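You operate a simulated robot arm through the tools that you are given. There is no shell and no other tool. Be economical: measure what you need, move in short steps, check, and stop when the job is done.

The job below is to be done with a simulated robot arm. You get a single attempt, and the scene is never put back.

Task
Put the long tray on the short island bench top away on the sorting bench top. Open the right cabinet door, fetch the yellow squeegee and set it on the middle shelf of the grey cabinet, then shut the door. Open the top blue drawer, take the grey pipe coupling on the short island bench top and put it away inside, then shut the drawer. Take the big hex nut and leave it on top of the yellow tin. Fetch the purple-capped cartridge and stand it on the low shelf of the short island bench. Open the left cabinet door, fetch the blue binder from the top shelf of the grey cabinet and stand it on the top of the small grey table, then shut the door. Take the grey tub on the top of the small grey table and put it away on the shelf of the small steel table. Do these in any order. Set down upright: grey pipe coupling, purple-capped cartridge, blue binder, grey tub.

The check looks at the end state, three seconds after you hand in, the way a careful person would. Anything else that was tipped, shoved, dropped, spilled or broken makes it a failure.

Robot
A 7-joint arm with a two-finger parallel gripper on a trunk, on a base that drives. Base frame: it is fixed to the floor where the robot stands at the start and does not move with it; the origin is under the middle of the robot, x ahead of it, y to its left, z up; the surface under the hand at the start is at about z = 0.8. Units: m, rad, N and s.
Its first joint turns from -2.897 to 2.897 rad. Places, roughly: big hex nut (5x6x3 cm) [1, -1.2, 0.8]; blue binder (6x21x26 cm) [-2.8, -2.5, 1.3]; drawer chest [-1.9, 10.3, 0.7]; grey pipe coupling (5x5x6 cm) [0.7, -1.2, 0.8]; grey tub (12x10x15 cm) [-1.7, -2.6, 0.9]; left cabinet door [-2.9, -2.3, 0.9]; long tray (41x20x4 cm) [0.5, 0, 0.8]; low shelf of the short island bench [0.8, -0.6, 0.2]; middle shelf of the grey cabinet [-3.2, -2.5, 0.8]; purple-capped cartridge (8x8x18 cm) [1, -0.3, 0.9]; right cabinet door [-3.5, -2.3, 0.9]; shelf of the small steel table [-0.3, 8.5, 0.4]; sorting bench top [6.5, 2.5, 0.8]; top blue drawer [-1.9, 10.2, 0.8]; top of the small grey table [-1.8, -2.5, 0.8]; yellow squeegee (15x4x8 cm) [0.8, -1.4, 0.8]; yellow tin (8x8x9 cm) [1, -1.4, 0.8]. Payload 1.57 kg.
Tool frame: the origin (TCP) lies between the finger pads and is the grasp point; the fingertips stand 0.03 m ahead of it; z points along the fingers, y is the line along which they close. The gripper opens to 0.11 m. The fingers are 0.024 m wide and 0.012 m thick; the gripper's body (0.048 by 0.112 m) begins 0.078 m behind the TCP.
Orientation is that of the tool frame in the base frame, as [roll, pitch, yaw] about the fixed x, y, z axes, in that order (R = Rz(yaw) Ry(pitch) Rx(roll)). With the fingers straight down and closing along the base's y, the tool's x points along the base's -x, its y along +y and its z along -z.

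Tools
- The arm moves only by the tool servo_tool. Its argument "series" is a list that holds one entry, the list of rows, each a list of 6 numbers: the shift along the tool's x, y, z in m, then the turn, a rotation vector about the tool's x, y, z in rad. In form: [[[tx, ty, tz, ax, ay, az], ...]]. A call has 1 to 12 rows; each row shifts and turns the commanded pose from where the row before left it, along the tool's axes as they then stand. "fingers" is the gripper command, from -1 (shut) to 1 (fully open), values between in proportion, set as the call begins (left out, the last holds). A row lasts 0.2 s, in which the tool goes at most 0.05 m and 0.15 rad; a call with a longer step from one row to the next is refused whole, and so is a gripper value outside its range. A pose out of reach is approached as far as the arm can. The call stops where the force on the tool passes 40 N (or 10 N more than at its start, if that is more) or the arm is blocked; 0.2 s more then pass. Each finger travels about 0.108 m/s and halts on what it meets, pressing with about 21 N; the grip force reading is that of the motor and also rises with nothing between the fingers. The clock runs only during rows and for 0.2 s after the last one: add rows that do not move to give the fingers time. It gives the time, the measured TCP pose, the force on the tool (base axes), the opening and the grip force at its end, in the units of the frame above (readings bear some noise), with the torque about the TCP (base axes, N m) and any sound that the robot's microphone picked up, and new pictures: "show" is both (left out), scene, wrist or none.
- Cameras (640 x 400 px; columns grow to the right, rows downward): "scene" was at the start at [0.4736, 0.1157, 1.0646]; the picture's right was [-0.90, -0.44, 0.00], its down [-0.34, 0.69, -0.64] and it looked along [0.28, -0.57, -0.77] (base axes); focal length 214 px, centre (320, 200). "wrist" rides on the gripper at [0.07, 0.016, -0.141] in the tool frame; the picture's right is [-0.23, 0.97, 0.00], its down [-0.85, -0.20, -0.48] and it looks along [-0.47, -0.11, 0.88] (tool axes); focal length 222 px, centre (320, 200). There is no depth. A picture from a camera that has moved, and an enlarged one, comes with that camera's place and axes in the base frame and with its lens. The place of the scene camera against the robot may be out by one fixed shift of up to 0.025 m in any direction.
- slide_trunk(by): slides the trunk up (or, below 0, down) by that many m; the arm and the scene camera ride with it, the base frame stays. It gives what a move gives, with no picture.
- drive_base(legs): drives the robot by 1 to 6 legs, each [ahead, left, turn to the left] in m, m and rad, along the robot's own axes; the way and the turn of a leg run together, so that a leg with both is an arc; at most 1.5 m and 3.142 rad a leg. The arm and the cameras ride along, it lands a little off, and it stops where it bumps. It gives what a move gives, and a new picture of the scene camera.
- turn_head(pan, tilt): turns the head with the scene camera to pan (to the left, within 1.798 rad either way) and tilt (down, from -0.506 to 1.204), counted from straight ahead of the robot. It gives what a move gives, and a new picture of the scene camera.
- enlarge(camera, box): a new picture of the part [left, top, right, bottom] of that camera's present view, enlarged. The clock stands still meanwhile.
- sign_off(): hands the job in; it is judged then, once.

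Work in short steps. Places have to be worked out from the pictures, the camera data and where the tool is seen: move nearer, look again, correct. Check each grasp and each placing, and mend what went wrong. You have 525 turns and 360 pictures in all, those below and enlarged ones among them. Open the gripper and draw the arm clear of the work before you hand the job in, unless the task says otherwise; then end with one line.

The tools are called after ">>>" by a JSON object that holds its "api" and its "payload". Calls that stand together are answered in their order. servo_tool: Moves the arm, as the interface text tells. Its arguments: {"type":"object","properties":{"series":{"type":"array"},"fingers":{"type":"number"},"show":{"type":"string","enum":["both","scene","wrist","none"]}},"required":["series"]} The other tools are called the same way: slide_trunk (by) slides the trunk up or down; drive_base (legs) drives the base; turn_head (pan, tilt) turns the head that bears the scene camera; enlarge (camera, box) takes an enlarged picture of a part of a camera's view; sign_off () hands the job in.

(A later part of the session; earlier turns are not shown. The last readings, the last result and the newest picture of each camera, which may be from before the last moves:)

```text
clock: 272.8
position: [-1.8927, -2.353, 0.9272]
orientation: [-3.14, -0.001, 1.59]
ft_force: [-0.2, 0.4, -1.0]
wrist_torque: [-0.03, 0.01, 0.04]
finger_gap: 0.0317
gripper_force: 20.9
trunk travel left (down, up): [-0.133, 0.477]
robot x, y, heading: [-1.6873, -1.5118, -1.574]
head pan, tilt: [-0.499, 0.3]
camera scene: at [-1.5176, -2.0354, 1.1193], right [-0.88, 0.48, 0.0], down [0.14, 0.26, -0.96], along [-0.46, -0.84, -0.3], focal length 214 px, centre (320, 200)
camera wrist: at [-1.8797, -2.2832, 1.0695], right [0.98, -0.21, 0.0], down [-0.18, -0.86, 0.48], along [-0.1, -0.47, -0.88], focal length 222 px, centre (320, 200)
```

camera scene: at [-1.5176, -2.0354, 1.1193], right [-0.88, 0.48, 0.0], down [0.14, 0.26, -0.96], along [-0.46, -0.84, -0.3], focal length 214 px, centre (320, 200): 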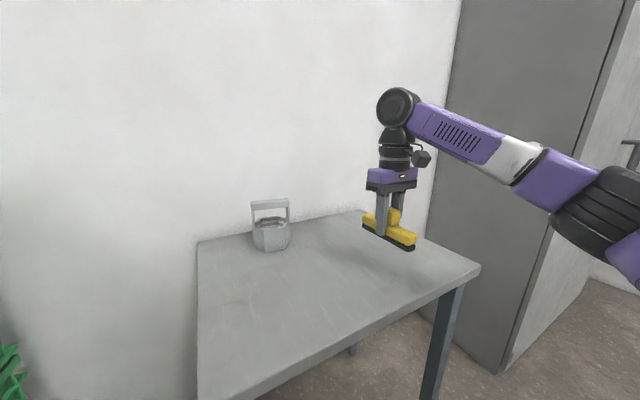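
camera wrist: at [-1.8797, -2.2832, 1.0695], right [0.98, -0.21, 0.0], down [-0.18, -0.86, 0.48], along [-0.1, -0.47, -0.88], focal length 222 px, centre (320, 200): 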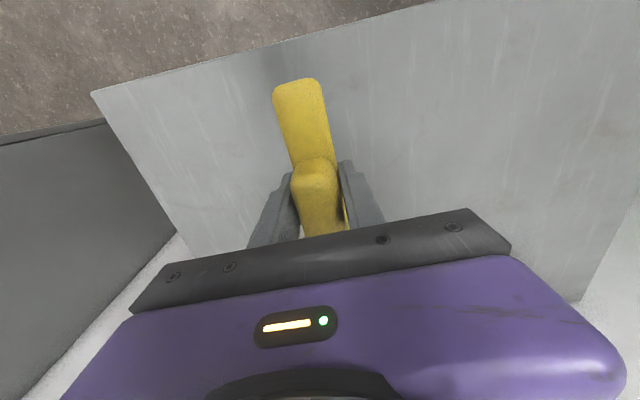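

Lower the squeegee to the table with contact sensing.

>>> {"api": "servo_tool", "payload": {"series": [[[0, 0, 0.03, 0, 0, 0], [0, 0, 0.03, 0, 0, 0], [0, 0, 0.01, 0, 0, 0], [0, 0, 0.006, 0, 0, 0], [0, 0, 0.004, 0, 0, 0], [0, 0, 0, 0, 0, 0]]], "show": "none"}}

```text
clock: 274.2
position: [-1.8924, -2.3537, 0.8482]
orientation: [-3.14, 0.0, 1.59]
ft_force: [-0.5, -0.7, -1.6]
wrist_torque: [-0.01, 0.02, 0.03]
finger_gap: 0.0314
gripper_force: 21.2
trunk travel left (down, up): [-0.133, 0.477]
robot x, y, heading: [-1.6846, -1.5164, -1.57]
head pan, tilt: [-0.499, 0.3]
```

>>> {"api": "servo_tool", "payload": {"series": [[[0, 0, 0.004, 0, 0, 0], [0, 0, 0.003, 0, 0, 0], [0, 0, 0.003, 0, 0, 0], [0, 0, 0.003, 0, 0, 0], [0, 0, 0.003, 0, 0, 0], [0, 0, 0.003, 0, 0, 0], [0, 0, 0, 0, 0, 0]]], "show": "scene"}}

```text
clock: 275.5
position: [-1.8928, -2.3535, 0.837]
orientation: [-3.139, 0.009, 1.591]
ft_force: [1.4, 1.6, 15.2]
wrist_torque: [0.64, 0.1, -0.03]
finger_gap: 0.0314
gripper_force: 20.8
trunk travel left (down, up): [-0.133, 0.477]
robot x, y, heading: [-1.6849, -1.511, -1.566]
head pan, tilt: [-0.499, 0.3]
stopped in row 6: the force on the tool passed its limit at 44 N (the readings are from after the stop); the commanded pose is now the measured one
camera scene: at [-1.5175, -2.0351, 1.1192], right [-0.88, 0.48, 0.0], down [0.14, 0.26, -0.96], along [-0.46, -0.84, -0.3], focal length 214 px, centre (320, 200)
```

scene: 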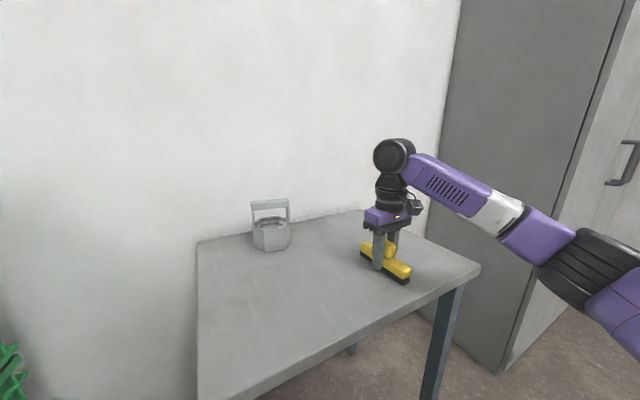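

On the table. Release and rise.

>>> {"api": "servo_tool", "payload": {"series": [[[0, 0, -0.002, 0, 0, 0], [0, 0, 0, 0, 0, 0], [0, 0, 0, 0, 0, 0], [0, 0, -0.03, 0, 0, 0], [0, 0, -0.04, 0, 0, 0], [0, 0, -0.045, 0, 0, 0], [0, 0, -0.045, 0, 0, 0], [0, 0, -0.04, 0, 0, 0], [0, 0, 0, 0, 0, 0]]], "fingers": 0.3, "show": "scene"}}

>>> {"api": "drive_base", "payload": {"legs": [[-0.4, 0, 0], [0, -1.3, 0]]}}

>>> {"api": "turn_head", "payload": {"pan": 0.1, "tilt": 0.2}}

```text
clock: 277.5
position: [-1.8922, -2.3543, 1.0369]
orientation: [-3.139, 0.007, 1.59]
ft_force: [-0.2, -0.6, -0.1]
wrist_torque: [-0.03, -0.01, -0.03]
finger_gap: 0.0714
gripper_force: 0.2
trunk travel left (down, up): [-0.133, 0.477]
robot x, y, heading: [-1.6871, -1.5128, -1.566]
head pan, tilt: [-0.499, 0.3]
camera scene: at [-1.5177, -2.0355, 1.1193], right [-0.88, 0.48, 0.0], down [0.14, 0.26, -0.96], along [-0.46, -0.84, -0.3], focal length 214 px, centre (320, 200)
```

scene: 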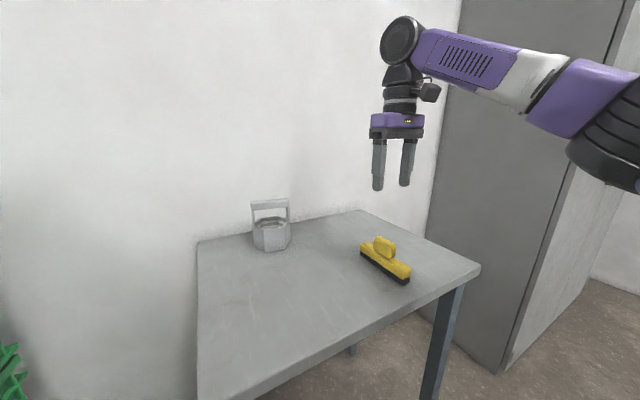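

```text
clock: 286.1
position: [-3.215, -1.9547, 1.0368]
orientation: [-3.138, 0.007, 1.585]
ft_force: [0.7, 0.5, -0.3]
wrist_torque: [0.02, 0.01, 0.01]
finger_gap: 0.0715
gripper_force: 0.0
trunk travel left (down, up): [-0.133, 0.477]
robot x, y, heading: [-3.0051, -1.1145, -1.575]
head pan, tilt: [-0.499, 0.3]
camera scene: at [-2.8381, -1.6385, 1.1193], right [-0.88, 0.48, 0.0], down [0.14, 0.26, -0.96], along [-0.46, -0.84, -0.3], focal length 214 px, centre (320, 200)
```

scene: 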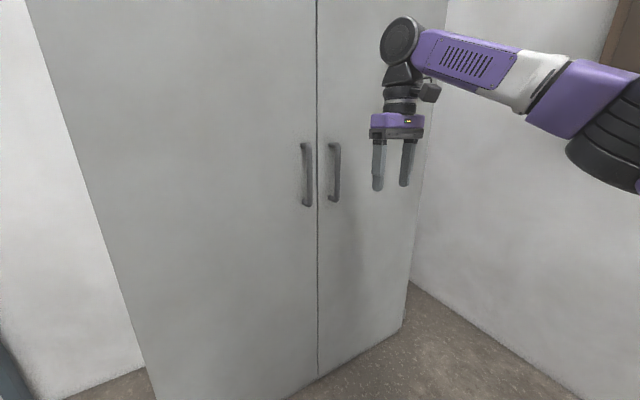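

```text
clock: 287.1
position: [-3.2158, -1.9544, 1.0368]
orientation: [-3.137, 0.007, 1.585]
ft_force: [-1.0, -0.9, 0.3]
wrist_torque: [-0.02, -0.01, 0.03]
finger_gap: 0.0715
gripper_force: 0.1
trunk travel left (down, up): [-0.133, 0.477]
robot x, y, heading: [-3.0055, -1.1144, -1.578]
head pan, tilt: [0.099, 0.201]
camera scene: at [-2.7842, -1.6495, 1.1286], right [-1.0, -0.09, 0.0], down [-0.02, 0.2, -0.98], along [0.09, -0.98, -0.2], focal length 214 px, centre (320, 200)
```

scene: 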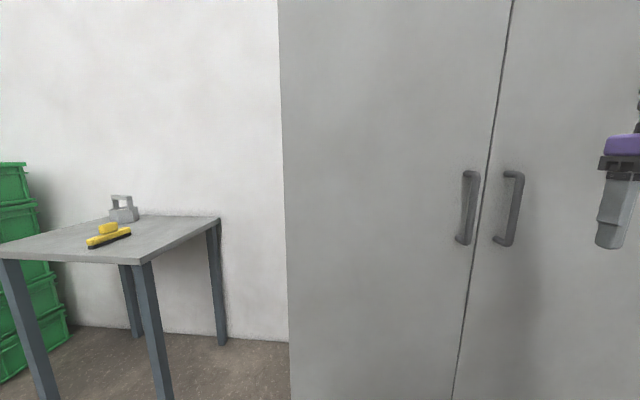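

Handles are vertical bars at about x −3.24 (right door) and −3.13 (left door), z≈0.99. Tilt the tool forward to near-horizontal here, then look with the wrist camera.

>>> {"api": "servo_tool", "payload": {"series": [[[0, 0, 0, 0, -0.145, 0], [0, 0, 0, 0, -0.145, 0], [0, 0, 0, 0, -0.145, 0], [0, 0, 0, 0, -0.145, 0], [0, 0, 0, 0, -0.145, 0], [0, 0, 0, 0, -0.145, 0], [0, 0, 0, 0, -0.145, 0], [0, 0, 0, 0, -0.145, 0], [0, 0, 0, 0, -0.145, 0], [0, 0, 0, 0, 0, 0]]], "show": "both"}}

```text
clock: 289.4
position: [-3.2159, -1.9552, 1.0367]
orientation: [-3.13, 1.313, 1.596]
ft_force: [0.2, 0.3, 0.7]
wrist_torque: [0.0, -0.01, 0.01]
finger_gap: 0.0714
gripper_force: 0.0
trunk travel left (down, up): [-0.133, 0.477]
robot x, y, heading: [-3.0039, -1.1116, -1.574]
head pan, tilt: [0.099, 0.201]
camera scene: at [-2.7842, -1.6495, 1.1286], right [-1.0, -0.1, 0.0], down [-0.02, 0.2, -0.98], along [0.09, -0.98, -0.2], focal length 214 px, centre (320, 200)
camera wrist: at [-3.2034, -1.8009, 1.0051], right [0.98, -0.04, 0.22], down [-0.2, 0.24, 0.95], along [-0.1, -0.97, 0.23], focal length 222 px, centre (320, 200)
```

scene: 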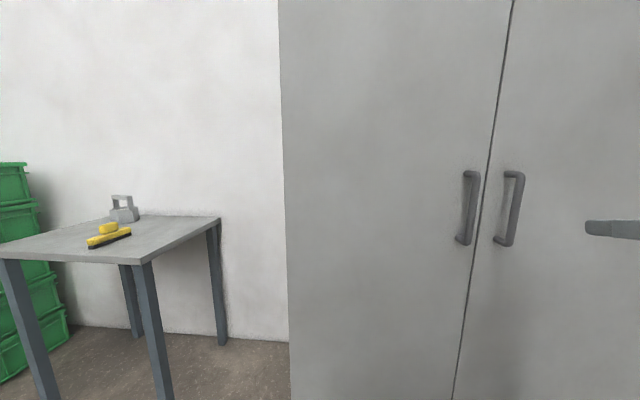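
wrist: 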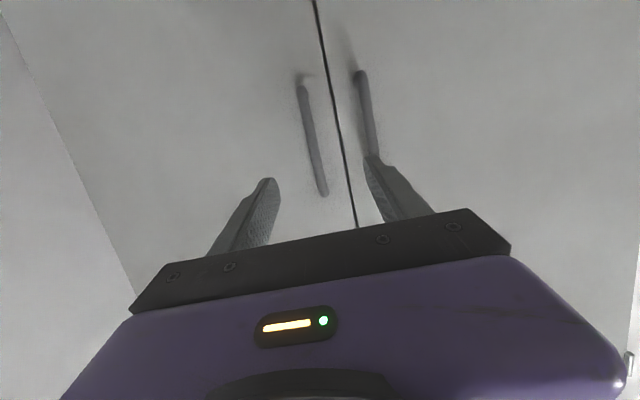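

Bar of the right door: x≈−3.238, y≈−2.248, z 0.89–1.10. Align x, open fingers, drive ahead 0.22.

>>> {"api": "servo_tool", "payload": {"series": [[[0, -0.022, 0, 0, 0, 0], [0.03, 0, 0, 0, 0, 0], [0, 0, 0, 0, 0, 0]]], "fingers": 1, "show": "none"}}

>>> {"api": "drive_base", "payload": {"legs": [[0.22, 0, 0]]}}

>>> {"api": "enlarge", "payload": {"camera": "wrist", "box": [0, 0, 640, 400]}}

```text
clock: 290.1
position: [-3.2387, -1.9466, 1.0077]
orientation: [-3.13, 1.312, 1.597]
ft_force: [0.4, 0.1, -0.3]
wrist_torque: [-0.04, -0.01, 0.02]
finger_gap: 0.1098
gripper_force: 0.0
trunk travel left (down, up): [-0.133, 0.477]
robot x, y, heading: [-3.0058, -1.1136, -1.572]
head pan, tilt: [0.099, 0.201]
```

```text
clock: 291.8
position: [-3.2378, -2.1699, 1.0083]
orientation: [-3.133, 1.313, 1.595]
ft_force: [0.2, -0.7, 1.1]
wrist_torque: [0.01, 0.02, 0.04]
finger_gap: 0.1101
gripper_force: 0.2
trunk travel left (down, up): [-0.133, 0.477]
robot x, y, heading: [-3.0051, -1.3382, -1.576]
head pan, tilt: [0.099, 0.201]
camera scene: at [-2.7839, -1.8712, 1.1286], right [-1.0, -0.1, 0.0], down [-0.02, 0.2, -0.98], along [0.1, -0.98, -0.2], focal length 214 px, centre (320, 200)
```

scene: 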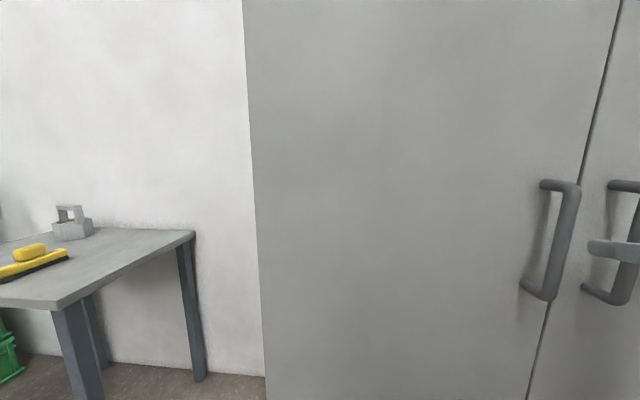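

```text
1.00 times, centred on (320, 200) of wrist (not enlarged: the box is as wide or as high as the picture)
camera zoom: at [-3.2248, -2.0163, 0.9763], right [0.98, -0.04, 0.22], down [-0.2, 0.24, 0.95], along [-0.09, -0.97, 0.23], focal length 222 px, centre (320, 200)
```

zoom: 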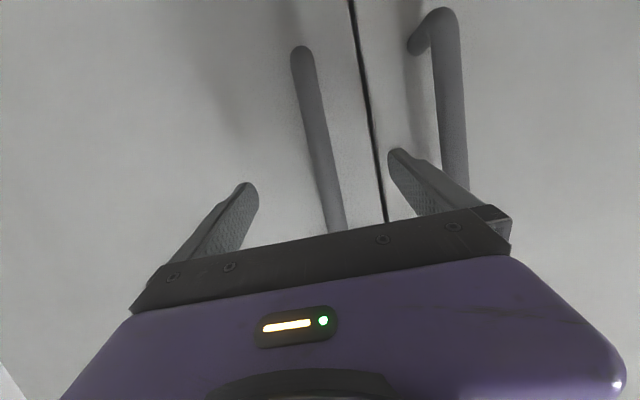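

The bar is between the open fingers. Advance 7 cm and close on it.

>>> {"api": "servo_tool", "payload": {"series": [[[0, 0.003, 0.03, 0, 0, 0], [0, 0, 0.03, 0, 0, 0], [0, 0, 0.012, 0, 0, 0], [0, 0, 0, 0, 0, 0]]], "show": "wrist"}}

```text
clock: 292.4
position: [-3.2368, -2.2073, 0.9985]
orientation: [-3.136, 1.311, 1.584]
ft_force: [2.5, 12.1, 0.0]
wrist_torque: [-0.06, -0.14, -0.58]
finger_gap: 0.1079
gripper_force: 0.0
trunk travel left (down, up): [-0.133, 0.477]
robot x, y, heading: [-3.0048, -1.3357, -1.571]
head pan, tilt: [0.099, 0.201]
stopped in row 2: the force on the tool passed its limit at 148 N (the readings are from after the stop); the commanded pose is now the measured one
camera wrist: at [-3.2232, -2.0538, 0.9665], right [0.97, -0.05, 0.22], down [-0.2, 0.24, 0.95], along [-0.1, -0.97, 0.23], focal length 222 px, centre (320, 200)
```

wrist: 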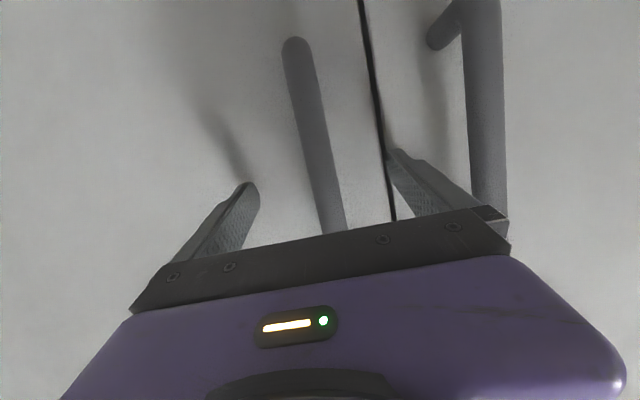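

The fingertips touched the door face (door at y≈−2.24), so the bar is already between the pads. Back off 1 cm and close.

>>> {"api": "servo_tool", "payload": {"series": [[[0, 0, -0.01, 0, 0, 0], [0, 0, 0, 0, 0, 0], [0, 0, 0, 0, 0, 0], [0, 0, 0, 0, 0, 0], [0, 0, 0, 0, 0, 0], [0, 0, 0, 0, 0, 0]]], "fingers": -1, "show": "wrist"}}

```text
clock: 294.0
position: [-3.2304, -2.2007, 1.0006]
orientation: [-3.137, 1.31, 1.6]
ft_force: [5.7, 2.5, 1.2]
wrist_torque: [0.02, -0.13, -0.23]
finger_gap: 0.018
gripper_force: 32.5
trunk travel left (down, up): [-0.133, 0.477]
robot x, y, heading: [-3.0054, -1.3319, -1.568]
head pan, tilt: [0.099, 0.201]
stopped in row 6: the force on the tool passed its limit at 40 N (the readings are from after the stop); the commanded pose is now the measured one
camera wrist: at [-3.2197, -2.0451, 0.9686], right [0.98, -0.04, 0.22], down [-0.2, 0.24, 0.95], along [-0.09, -0.97, 0.22], focal length 222 px, centre (320, 200)
```

wrist: 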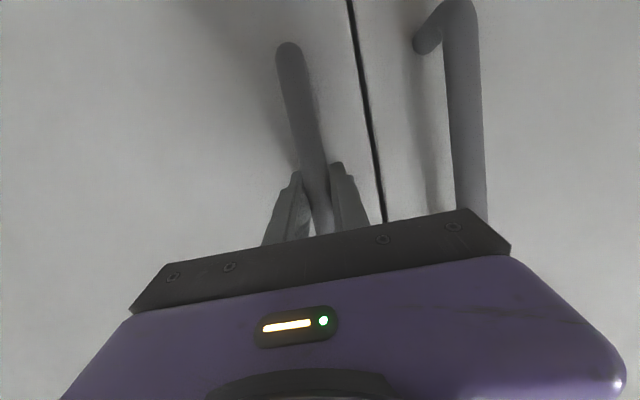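

Bar gripped (18 mm). Start pulling the right door along its arc about the hinge near (−3.765, −2.26).

>>> {"api": "servo_tool", "payload": {"series": [[[0.0068, -0.0039, -0.0258, -0.029, 0, -0.0077], [0.0068, -0.0045, -0.0257, -0.029, 0, -0.0077], [0.0068, -0.0049, -0.0257, -0.029, 0, -0.0077], [0, 0, 0, 0, 0, 0]]], "show": "wrist"}}

```text
clock: 295.0
position: [-3.2429, -2.1209, 1.0004]
orientation: [-3.124, 1.308, 1.706]
ft_force: [34.3, 8.6, -1.8]
wrist_torque: [-0.41, -0.28, -0.19]
finger_gap: 0.0179
gripper_force: 32.4
trunk travel left (down, up): [-0.133, 0.477]
robot x, y, heading: [-3.0066, -1.3366, -1.57]
head pan, tilt: [0.099, 0.201]
camera wrist: at [-3.2481, -1.9653, 0.9687], right [0.97, 0.06, 0.22], down [-0.22, 0.22, 0.95], along [0.01, -0.97, 0.22], focal length 222 px, centre (320, 200)
```

wrist: 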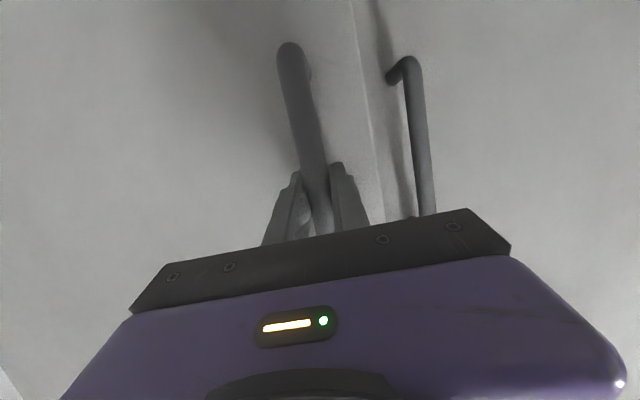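

The door is opening; side force of +34 N shows I'm pulling too far toward the hinge, so I correct toward +x and continue.

>>> {"api": "servo_tool", "payload": {"series": [[[0.0067, 0.004, -0.0255, -0.029, 0, -0.0077], [0.0067, 0.0, -0.0253, -0.029, 0, -0.0077], [0.0067, -0.003, -0.0253, -0.029, 0, -0.0077], [0, 0, 0, 0, 0, 0]]], "show": "none"}}

```text
clock: 295.8
position: [-3.2688, -2.0453, 0.9998]
orientation: [3.111, 1.312, 1.709]
ft_force: [-8.1, -3.1, -4.5]
wrist_torque: [0.0, 0.68, 0.15]
finger_gap: 0.0178
gripper_force: 32.9
trunk travel left (down, up): [-0.133, 0.477]
robot x, y, heading: [-3.0083, -1.3334, -1.573]
head pan, tilt: [0.099, 0.201]
stopped in row 4: the force on the tool passed its limit at 49 N (the readings are from after the stop); the commanded pose is now the measured one
```

The measured path gives a hinge near (−3.70, −2.235). Continue along that arc.

>>> {"api": "servo_tool", "payload": {"series": [[[0.0063, -0.0077, -0.0238, -0.0338, 0, -0.009], [0.0063, -0.0082, -0.0238, -0.0338, 0, -0.009], [0.0062, -0.0088, -0.0235, -0.0338, 0, -0.009], [0, 0, 0, 0, 0, 0]]], "show": "wrist"}}

```text
clock: 296.8
position: [-3.3049, -1.9793, 1.0]
orientation: [3.133, 1.314, 1.844]
ft_force: [30.2, 17.7, -6.8]
wrist_torque: [-0.48, 0.37, 0.08]
finger_gap: 0.0177
gripper_force: 32.7
trunk travel left (down, up): [-0.133, 0.477]
robot x, y, heading: [-3.0078, -1.3308, -1.571]
head pan, tilt: [0.099, 0.201]
camera wrist: at [-3.3326, -1.8263, 0.9683], right [0.95, 0.21, 0.22], down [-0.26, 0.18, 0.95], along [0.16, -0.96, 0.23], focal length 222 px, centre (320, 200)
```

wrist: 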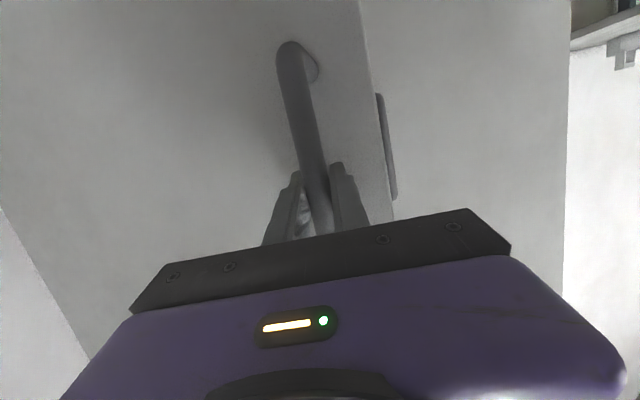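

Good. Continue with a slight outward correction.

>>> {"api": "servo_tool", "payload": {"series": [[[0.0066, -0.004, -0.0251, -0.0338, 0, -0.009], [0.0061, -0.0088, -0.023, -0.0338, 0, -0.009], [0.0061, -0.0093, -0.0229, -0.0338, 0, -0.009], [0, 0, 0, 0, 0, 0]]], "show": "none"}}

>>> {"api": "turn_head", "payload": {"pan": -0.6, "tilt": 0.3}}

```text
clock: 297.8
position: [-3.3494, -1.9159, 0.9996]
orientation: [3.12, 1.316, 1.929]
ft_force: [7.4, 6.2, 3.2]
wrist_torque: [-0.33, 0.33, -0.14]
finger_gap: 0.018
gripper_force: 32.9
trunk travel left (down, up): [-0.133, 0.477]
robot x, y, heading: [-3.0035, -1.3371, -1.573]
head pan, tilt: [0.099, 0.201]
```

```text
clock: 298.9
position: [-3.3495, -1.9152, 0.9991]
orientation: [3.124, 1.316, 1.93]
ft_force: [1.9, 2.2, 12.4]
wrist_torque: [-0.03, 0.51, -0.02]
finger_gap: 0.0181
gripper_force: 32.9
trunk travel left (down, up): [-0.133, 0.477]
robot x, y, heading: [-3.0077, -1.3387, -1.575]
head pan, tilt: [-0.6, 0.3]
camera scene: at [-2.8467, -1.8555, 1.1195], right [-0.82, 0.57, 0.0], down [0.17, 0.24, -0.96], along [-0.54, -0.79, -0.3], focal length 214 px, centre (320, 200)
```

scene: 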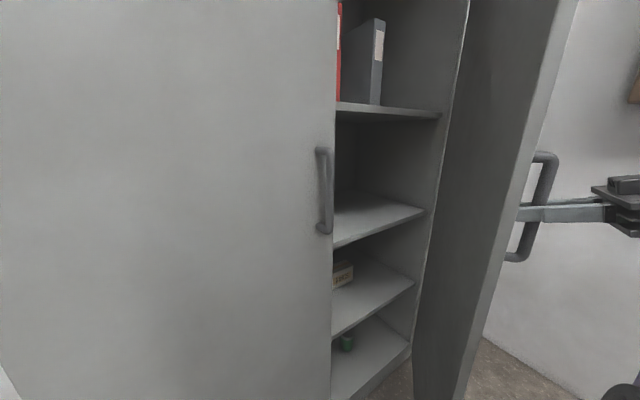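

The door is ~45° open and I see the shelves: the middle shelf (z≈0.83) is empty here. Continue pulling toward ~65°.

>>> {"api": "servo_tool", "payload": {"series": [[[0.0061, -0.0103, -0.0232, -0.029, 0, -0.0077], [0.006, -0.0111, -0.0229, -0.029, 0, -0.0077], [0.0059, -0.0117, -0.0227, -0.029, 0, -0.0077], [0, 0, 0, 0, 0, 0]]], "show": "none"}}

>>> {"api": "servo_tool", "payload": {"series": [[[0.0058, -0.0118, -0.0223, -0.029, 0, -0.0077], [0.0058, -0.0122, -0.022, -0.029, 0, -0.0077], [0.0057, -0.0127, -0.0217, -0.029, 0, -0.0077], [0, 0, 0, 0, 0, 0]]], "show": "both"}}

```text
clock: 299.6
position: [-3.3878, -1.8739, 1.0004]
orientation: [-3.141, 1.315, 2.025]
ft_force: [6.0, 5.5, 4.8]
wrist_torque: [-0.19, 0.25, 0.11]
finger_gap: 0.0178
gripper_force: 32.2
trunk travel left (down, up): [-0.133, 0.477]
robot x, y, heading: [-3.0056, -1.3366, -1.576]
head pan, tilt: [-0.6, 0.3]
stopped in row 3: the force on the tool passed its limit at 42 N (the readings are from after the stop); the commanded pose is now the measured one
```

```text
clock: 300.1
position: [-3.4181, -1.8495, 1.0]
orientation: [-3.133, 1.314, 2.079]
ft_force: [4.7, 7.0, 4.9]
wrist_torque: [0.01, -0.13, -0.01]
finger_gap: 0.0175
gripper_force: 32.2
trunk travel left (down, up): [-0.133, 0.477]
robot x, y, heading: [-3.0033, -1.3352, -1.571]
head pan, tilt: [-0.6, 0.3]
stopped in row 2: the force on the tool passed its limit at 45 N (the readings are from after the stop); the commanded pose is now the measured one
camera scene: at [-2.846, -1.8548, 1.1194], right [-0.82, 0.57, 0.0], down [0.17, 0.24, -0.96], along [-0.54, -0.79, -0.3], focal length 214 px, centre (320, 200)
camera wrist: at [-3.4787, -1.7073, 0.9682], right [0.88, 0.42, 0.22], down [-0.29, 0.12, 0.95], along [0.37, -0.9, 0.23], focal length 222 px, centre (320, 200)
```

scene: 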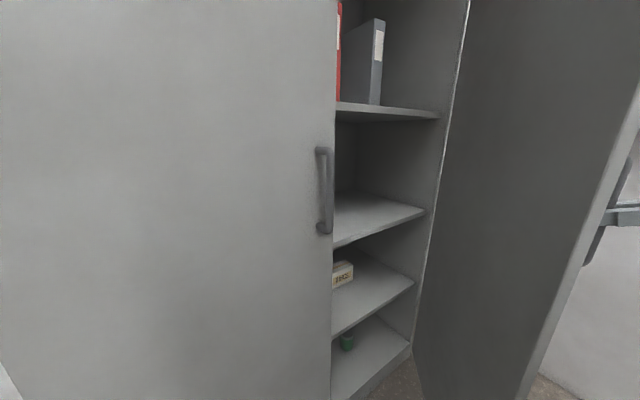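
wrist: 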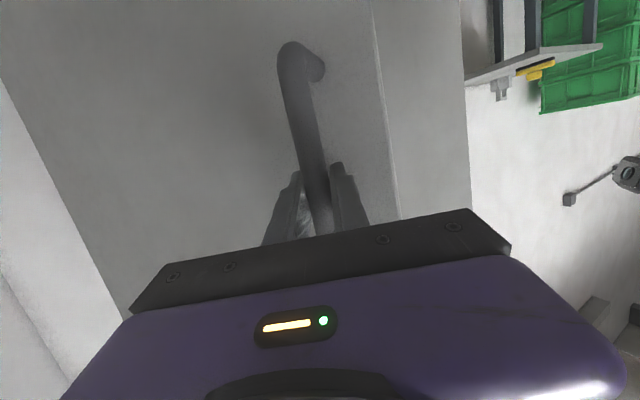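

The door is at ~60°. I'll release the handle, back away, and then swing it wider by pushing from inside.

>>> {"api": "servo_tool", "payload": {"series": [[[0, 0, 0, 0, 0, 0], [0, 0, 0, 0, 0, 0], [0, 0, 0, 0, 0, 0], [0, 0, -0.02, 0, 0, 0], [0, 0, -0.03, 0, 0, 0], [0, 0, -0.03, 0, 0, 0], [0, 0, -0.02, 0, 0, 0], [0, 0, 0, 0, 0, 0]]], "fingers": 0.6, "show": "none"}}

>>> {"api": "drive_base", "payload": {"legs": [[-0.4, 0, 0], [0, 0.3, 0]]}}

```text
clock: 301.9
position: [-3.4638, -1.7667, 1.0244]
orientation: [-3.137, 1.312, 2.073]
ft_force: [0.1, -0.7, -0.2]
wrist_torque: [0.02, 0.0, 0.0]
finger_gap: 0.0877
gripper_force: 0.0
trunk travel left (down, up): [-0.133, 0.477]
robot x, y, heading: [-3.008, -1.3336, -1.572]
head pan, tilt: [-0.6, 0.3]
```

```text
clock: 306.1
position: [-3.1608, -1.3624, 1.0251]
orientation: [-3.138, 1.312, 2.072]
ft_force: [0.1, 0.0, -0.2]
wrist_torque: [0.01, 0.0, 0.02]
finger_gap: 0.0881
gripper_force: 0.1
trunk travel left (down, up): [-0.133, 0.477]
robot x, y, heading: [-2.7025, -0.9319, -1.574]
head pan, tilt: [-0.6, 0.3]
camera scene: at [-2.5439, -1.4518, 1.1193], right [-0.82, 0.57, 0.0], down [0.17, 0.24, -0.96], along [-0.54, -0.79, -0.3], focal length 214 px, centre (320, 200)
```

scene: 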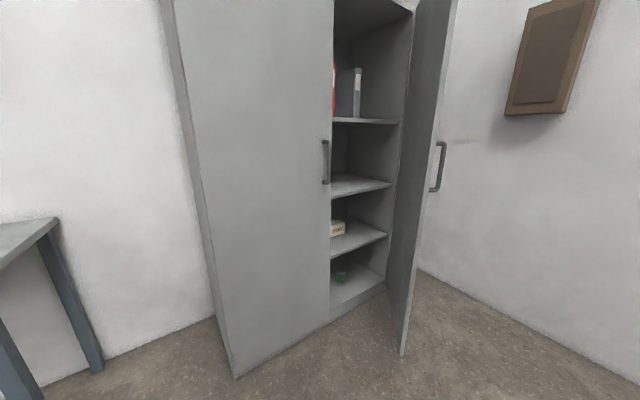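

Door is ~50° open. Close the fingers, straighten the tool heading to −y and extend forward.

>>> {"api": "servo_tool", "payload": {"series": [[[0, 0, 0, 0.121, 0, 0.032], [0, 0, 0, 0.121, 0, 0.032], [0, 0, 0, 0.121, 0, 0.032], [0, 0, 0, 0.121, 0, 0.032], [-0.01, 0, 0.045, 0, 0, 0], [-0.01, 0, 0.045, 0, 0, 0], [-0.01, 0, 0.045, 0, 0, 0], [-0.01, 0, 0.045, 0, 0, 0], [-0.01, 0, 0.045, 0, 0, 0], [-0.01, 0, 0.045, 0, 0, 0], [0, 0, 0, 0, 0, 0]]], "fingers": -1, "show": "scene"}}

```text
clock: 308.4
position: [-3.1609, -1.6391, 1.0146]
orientation: [-3.136, 1.312, 1.571]
ft_force: [-0.9, -0.7, -0.6]
wrist_torque: [0.0, 0.0, -0.03]
finger_gap: 0.0001
gripper_force: 20.8
trunk travel left (down, up): [-0.133, 0.477]
robot x, y, heading: [-2.7018, -0.9271, -1.577]
head pan, tilt: [-0.6, 0.3]
camera scene: at [-2.5439, -1.4518, 1.1193], right [-0.82, 0.57, 0.0], down [0.17, 0.24, -0.96], along [-0.54, -0.79, -0.3], focal length 214 px, centre (320, 200)
```

scene: 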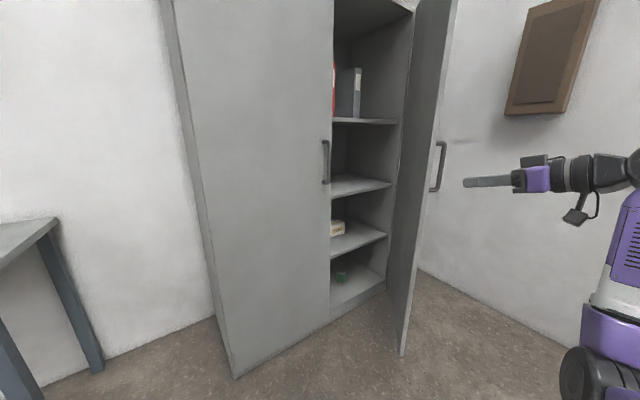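

Drive ahead so the fingers are inside the door's free edge, then slide right to push it open.

>>> {"api": "drive_base", "payload": {"legs": [[0.34, 0, 0.006]]}}

>>> {"api": "drive_base", "payload": {"legs": [[0, -0.45, 0]]}}

```text
clock: 310.7
position: [-3.16, -1.979, 1.0128]
orientation: [-3.14, 1.311, 1.577]
ft_force: [0.0, 0.0, 0.1]
wrist_torque: [0.02, 0.0, -0.02]
finger_gap: 0.0
gripper_force: 20.5
trunk travel left (down, up): [-0.133, 0.477]
robot x, y, heading: [-2.7008, -1.2699, -1.569]
head pan, tilt: [-0.6, 0.3]
camera scene: at [-2.5427, -1.7909, 1.1193], right [-0.82, 0.57, 0.0], down [0.17, 0.24, -0.96], along [-0.54, -0.79, -0.3], focal length 214 px, centre (320, 200)
```

scene: 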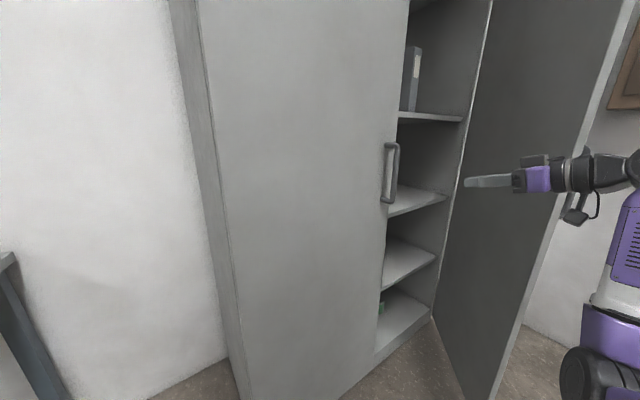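

```text
clock: 313.4
position: [-3.609, -1.9781, 1.0132]
orientation: [-3.139, 1.313, 1.576]
ft_force: [-0.7, -0.1, 0.8]
wrist_torque: [-0.01, 0.02, -0.02]
finger_gap: 0.0
gripper_force: 21.1
trunk travel left (down, up): [-0.133, 0.477]
robot x, y, heading: [-3.1508, -1.2672, -1.57]
head pan, tilt: [-0.6, 0.3]
camera scene: at [-2.9928, -1.7907, 1.1193], right [-0.82, 0.57, 0.0], down [0.17, 0.24, -0.96], along [-0.54, -0.79, -0.3], focal length 214 px, centre (320, 200)
```

scene: 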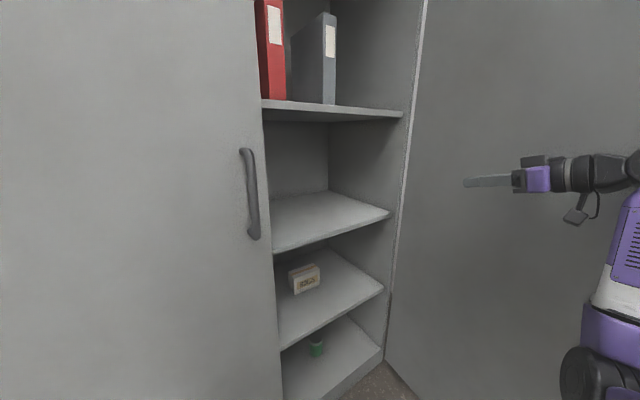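

The right door is wide open. Now back off and fetch the squeegee from the table with the 43° tilted grip.

>>> {"api": "drive_base", "payload": {"legs": [[-0.35, 0.2, 0], [0.1, 1.17, 0]]}}

>>> {"api": "servo_tool", "payload": {"series": [[[0, 0, 0, 0, 0.1225, 0], [0, 0, 0, 0, 0.1225, 0], [0, 0, 0, 0, 0.1225, 0], [0, 0.04, 0, 0, 0.1225, 0], [0, 0.045, 0, 0, 0, 0], [0, 0.045, 0, 0, 0, 0], [0, 0.045, 0, 0, 0, 0], [0, 0.045, 0, 0, 0, 0], [0, 0.045, 0, 0, 0, 0], [0, 0.045, 0, 0, 0, 0], [0, 0.04, 0, 0, 0, 0], [0, 0, 0, 0, 0, 0]]], "fingers": 0.6, "show": "both"}}

```text
clock: 321.5
position: [-2.2357, -1.7268, 1.0135]
orientation: [-3.139, 1.312, 1.575]
ft_force: [-0.7, 0.2, -0.5]
wrist_torque: [0.02, -0.01, -0.03]
finger_gap: 0.0
gripper_force: 21.1
trunk travel left (down, up): [-0.133, 0.477]
robot x, y, heading: [-1.7785, -1.0209, -1.574]
head pan, tilt: [-0.6, 0.3]
camera scene: at [-1.6185, -1.5378, 1.1193], right [-0.83, 0.56, 0.0], down [0.17, 0.24, -0.96], along [-0.54, -0.79, -0.3], focal length 214 px, centre (320, 200)
```

scene: 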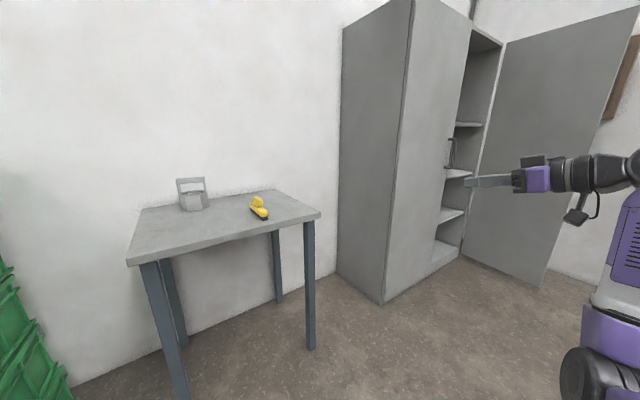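

```text
clock: 324.1
position: [-1.886, -1.7259, 1.0144]
orientation: [3.141, 0.822, 1.573]
ft_force: [-0.8, -0.4, -0.3]
wrist_torque: [-0.01, -0.01, 0.02]
finger_gap: 0.088
gripper_force: 0.1
trunk travel left (down, up): [-0.133, 0.477]
robot x, y, heading: [-1.7802, -1.0181, -1.568]
head pan, tilt: [-0.6, 0.3]
camera scene: at [-1.6185, -1.5377, 1.1193], right [-0.83, 0.56, 0.0], down [0.17, 0.24, -0.96], along [-0.54, -0.79, -0.3], focal length 214 px, centre (320, 200)
camera wrist: at [-1.8718, -1.5754, 1.0584], right [0.97, -0.15, 0.17], down [-0.2, -0.23, 0.95], along [-0.11, -0.96, -0.26], focal length 222 px, centre (320, 200)
```

scene: 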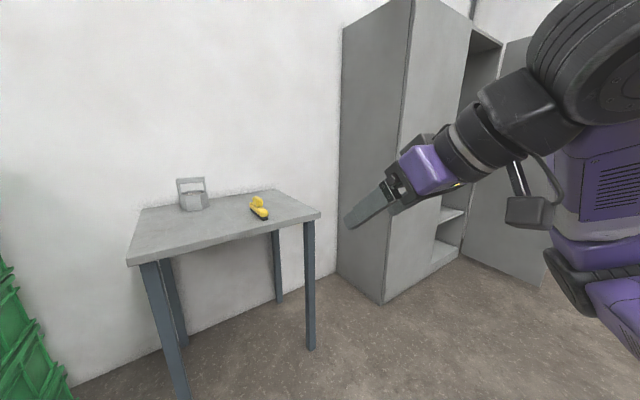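
wrist: 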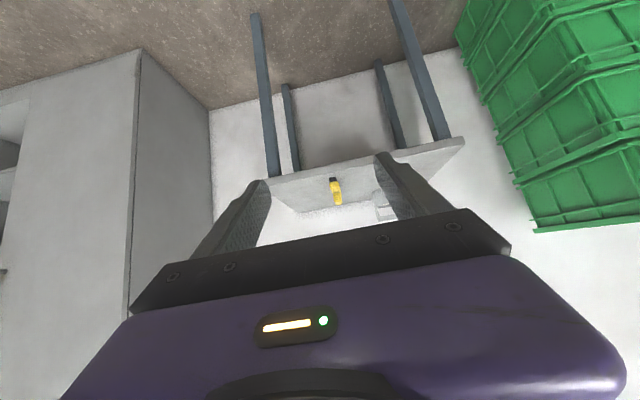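

Drive ahead 0.46 m and re-check before the angled approach.

>>> {"api": "drive_base", "payload": {"legs": [[0.46, 0, 0]]}}

>>> {"api": "enlarge", "payload": {"camera": "wrist", "box": [0, 0, 640, 400]}}

```text
clock: 326.9
position: [-1.8869, -2.19, 1.0144]
orientation: [-3.141, 0.821, 1.575]
ft_force: [0.4, -0.6, -0.3]
wrist_torque: [0.01, 0.03, 0.03]
finger_gap: 0.0882
gripper_force: 0.0
trunk travel left (down, up): [-0.133, 0.477]
robot x, y, heading: [-1.78, -1.4808, -1.567]
head pan, tilt: [-0.6, 0.3]
camera scene: at [-1.6193, -2.0025, 1.1193], right [-0.82, 0.57, 0.0], down [0.17, 0.24, -0.96], along [-0.54, -0.79, -0.3], focal length 214 px, centre (320, 200)
```

scene: 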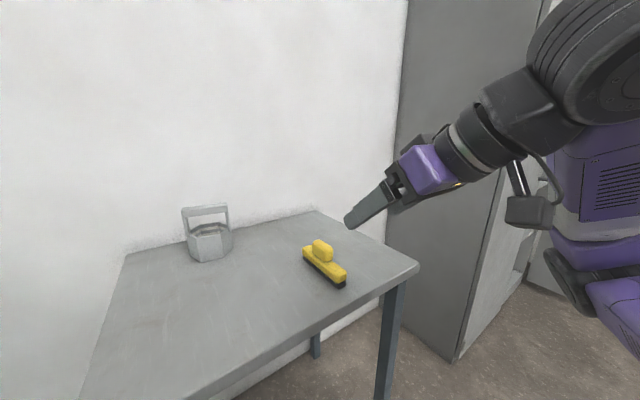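

```text
1.00 times, centred on (320, 200) of wrist (not enlarged: the box is as wide or as high as the picture)
camera zoom: at [-1.8731, -2.0399, 1.0585], right [0.97, -0.15, 0.17], down [-0.2, -0.23, 0.95], along [-0.11, -0.96, -0.26], focal length 222 px, centre (320, 200)
```

zoom: 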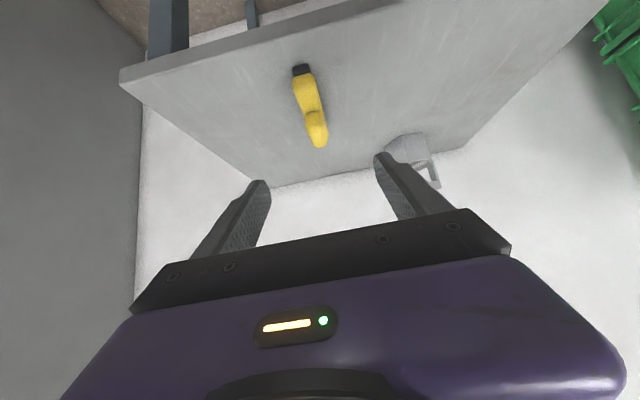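

Squeegee centre ≈(−1.895, −2.36). Approach along the tool axis.

>>> {"api": "servo_tool", "payload": {"series": [[[0.011, -0.008, 0.03, 0, 0, 0], [0, 0, 0.045, 0, 0, 0], [0, 0, 0.045, 0, 0, 0], [0, 0, 0.045, 0, 0, 0], [0, 0, 0.04, 0, 0, 0], [0, 0, 0.03, 0, 0, 0], [0, 0, 0, 0, 0, 0]]], "show": "both"}}

```text
clock: 328.5
position: [-1.8952, -2.3561, 0.8457]
orientation: [-3.14, 0.822, 1.573]
ft_force: [-0.2, 0.1, -0.4]
wrist_torque: [0.0, 0.01, 0.0]
finger_gap: 0.088
gripper_force: 0.1
trunk travel left (down, up): [-0.133, 0.477]
robot x, y, heading: [-1.784, -1.4798, -1.572]
head pan, tilt: [-0.6, 0.3]
camera scene: at [-1.6192, -2.0024, 1.1193], right [-0.82, 0.57, 0.0], down [0.17, 0.24, -0.96], along [-0.54, -0.79, -0.3], focal length 214 px, centre (320, 200)
camera wrist: at [-1.8811, -2.205, 0.8897], right [0.97, -0.15, 0.17], down [-0.2, -0.23, 0.95], along [-0.11, -0.96, -0.26], focal length 222 px, centre (320, 200)
```

scene: 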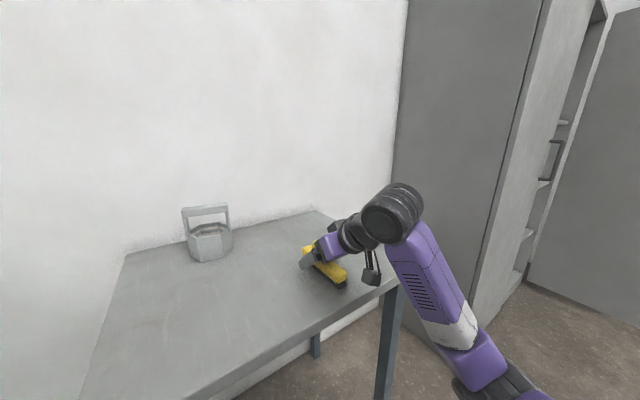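
wrist: 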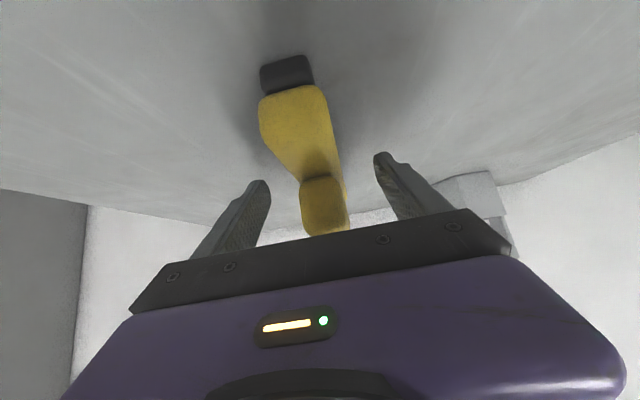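

Straddled nicely. Close and lift 8 cm.

>>> {"api": "servo_tool", "payload": {"series": [[[0, 0, 0, 0, 0, 0], [0, 0, 0, 0, 0, 0], [0, 0, 0, 0, 0, 0], [0, 0, 0, 0, 0, 0], [0, 0, 0, 0, 0, 0]]], "fingers": -1, "show": "none"}}

>>> {"api": "servo_tool", "payload": {"series": [[[-0.0147, 0, -0.0136, 0, 0, 0], [-0.022, 0, -0.0204, 0, 0, 0], [-0.022, 0, -0.0204, 0, 0, 0], [-0.022, 0, -0.0204, 0, 0, 0], [-0.022, 0, -0.0204, 0, 0, 0], [0, 0, 0, 0, 0, 0]]], "show": "both"}}

```text
clock: 329.7
position: [-1.8962, -2.3553, 0.8448]
orientation: [3.141, 0.824, 1.571]
ft_force: [0.5, 0.4, 0.5]
wrist_torque: [-0.05, 0.01, 0.02]
finger_gap: 0.0316
gripper_force: 21.1
trunk travel left (down, up): [-0.133, 0.477]
robot x, y, heading: [-1.7784, -1.4827, -1.57]
head pan, tilt: [-0.6, 0.3]
```

```text
clock: 331.1
position: [-1.8954, -2.3537, 0.9854]
orientation: [-3.14, 0.823, 1.571]
ft_force: [0.7, -0.2, -1.5]
wrist_torque: [-0.01, 0.01, 0.0]
finger_gap: 0.0318
gripper_force: 21.0
trunk travel left (down, up): [-0.133, 0.477]
robot x, y, heading: [-1.7786, -1.4868, -1.572]
head pan, tilt: [-0.6, 0.3]
camera scene: at [-1.6192, -2.0025, 1.1193], right [-0.82, 0.57, 0.0], down [0.17, 0.24, -0.96], along [-0.54, -0.79, -0.3], focal length 214 px, centre (320, 200)
camera wrist: at [-1.8807, -2.2047, 1.0307], right [0.97, -0.15, 0.17], down [-0.2, -0.23, 0.95], along [-0.11, -0.96, -0.26], focal length 222 px, centre (320, 200)
```

scene: 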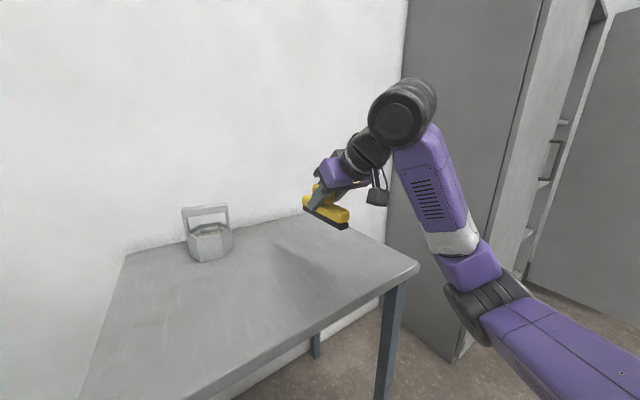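
wrist: 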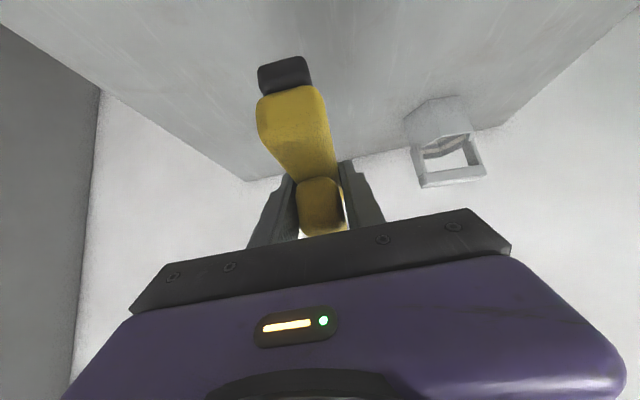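

Holding it level in the tilted grip. Drive to the open cabinet, staying in front of it.

>>> {"api": "drive_base", "payload": {"legs": [[-0.4, 0, 0], [0, -1.37, 0]]}}

>>> {"api": "servo_tool", "payload": {"series": [[[0, -0.04, 0, 0, 0, 0], [0, -0.04, 0, 0, 0, 0], [0, -0.04, 0, 0, 0, 0], [0, -0.04, 0, 0, 0, 0], [0.022, 0, 0.0204, 0, 0, 0], [0, 0, 0, 0, 0, 0]]], "show": "both"}}

```text
clock: 340.0
position: [-3.2609, -1.9651, 0.9864]
orientation: [-3.14, 0.823, 1.588]
ft_force: [-0.8, 0.2, -2.3]
wrist_torque: [-0.02, -0.01, 0.0]
finger_gap: 0.032
gripper_force: 21.3
trunk travel left (down, up): [-0.133, 0.477]
robot x, y, heading: [-3.1605, -1.0935, -1.556]
head pan, tilt: [-0.6, 0.3]
camera scene: at [-2.9899, -1.608, 1.1193], right [-0.83, 0.55, 0.0], down [0.16, 0.25, -0.96], along [-0.53, -0.8, -0.3], focal length 214 px, centre (320, 200)
```

scene: 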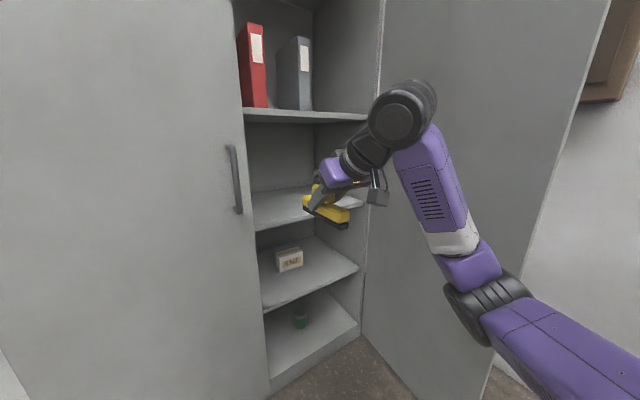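

```text
clock: 341.4
position: [-3.4212, -1.9667, 0.9561]
orientation: [-3.138, 0.824, 1.585]
ft_force: [-0.6, 0.2, -1.5]
wrist_torque: [-0.06, -0.02, 0.0]
finger_gap: 0.0315
gripper_force: 21.5
trunk travel left (down, up): [-0.133, 0.477]
robot x, y, heading: [-3.1559, -1.0914, -1.563]
head pan, tilt: [-0.6, 0.3]
camera scene: at [-2.99, -1.608, 1.1193], right [-0.83, 0.55, 0.0], down [0.16, 0.25, -0.96], along [-0.53, -0.8, -0.3], focal length 214 px, centre (320, 200)
camera wrist: at [-3.4096, -1.816, 1.0007], right [0.98, -0.14, 0.17], down [-0.2, -0.23, 0.95], along [-0.1, -0.96, -0.26], focal length 222 px, centre (320, 200)
```

scene: 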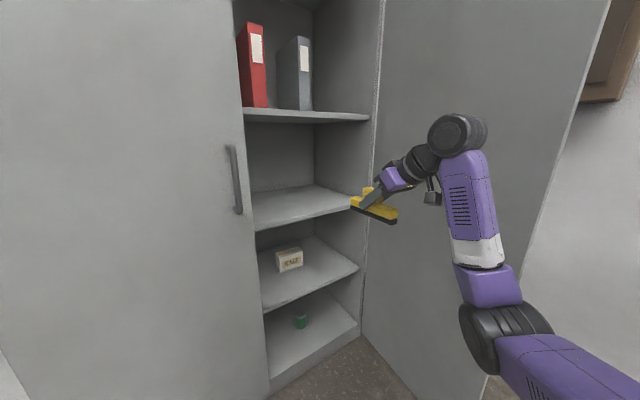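
wrist: 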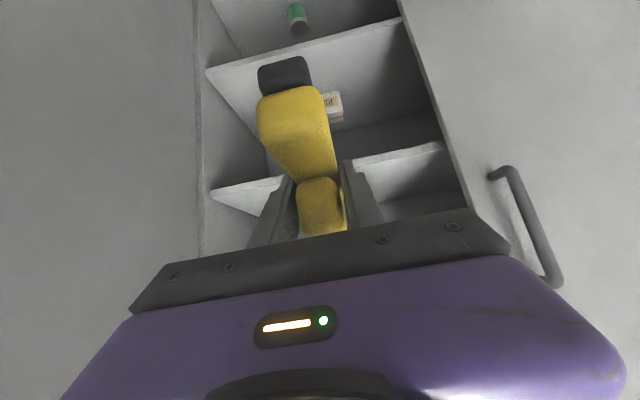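

Shelf top is at z≈0.84. Lower slightly (squeegee bottom ≈0.88) and drive in 0.39 m.

>>> {"api": "servo_tool", "payload": {"series": [[[0.022, 0, 0.0204, 0, 0, 0], [0, 0, 0, 0, 0, 0]]], "show": "none"}}

>>> {"api": "drive_base", "payload": {"legs": [[0.28, 0, 0]]}}

>>> {"api": "enlarge", "payload": {"camera": "wrist", "box": [0, 0, 640, 400]}}

```text
clock: 342.0
position: [-3.4205, -1.9664, 0.9259]
orientation: [-3.141, 0.821, 1.585]
ft_force: [-0.2, 0.3, -2.0]
wrist_torque: [0.0, 0.02, 0.0]
finger_gap: 0.0319
gripper_force: 21.3
trunk travel left (down, up): [-0.133, 0.477]
robot x, y, heading: [-3.1566, -1.0896, -1.557]
head pan, tilt: [-0.6, 0.3]
```

```text
clock: 344.0
position: [-3.4178, -2.2459, 0.9253]
orientation: [-3.14, 0.824, 1.585]
ft_force: [0.1, -0.3, -1.3]
wrist_torque: [-0.01, 0.0, 0.04]
finger_gap: 0.0319
gripper_force: 21.1
trunk travel left (down, up): [-0.133, 0.477]
robot x, y, heading: [-3.1535, -1.3681, -1.561]
head pan, tilt: [-0.6, 0.3]
camera scene: at [-2.9867, -1.8879, 1.1193], right [-0.83, 0.55, 0.0], down [0.16, 0.25, -0.96], along [-0.53, -0.79, -0.3], focal length 214 px, centre (320, 200)
```

scene: 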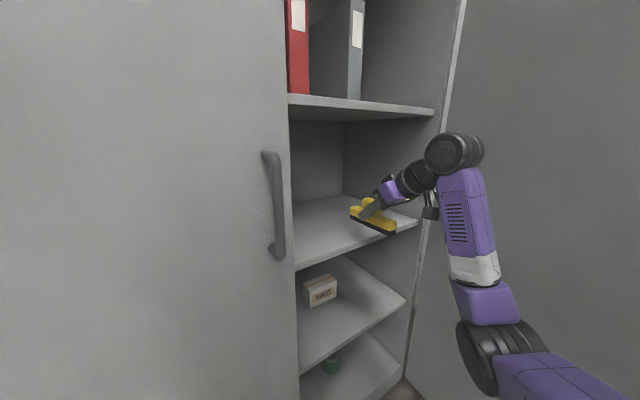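

```text
1.00 times, centred on (320, 200) of wrist (not enlarged: the box is as wide or as high as the picture)
camera zoom: at [-3.406, -2.0956, 0.9701], right [0.98, -0.14, 0.17], down [-0.2, -0.23, 0.95], along [-0.1, -0.96, -0.26], focal length 222 px, centre (320, 200)
```

zoom: 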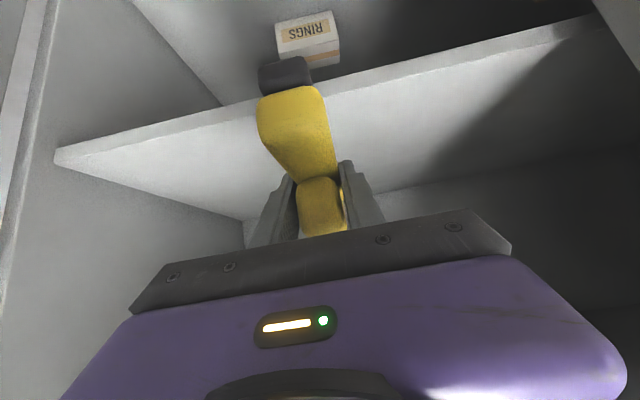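

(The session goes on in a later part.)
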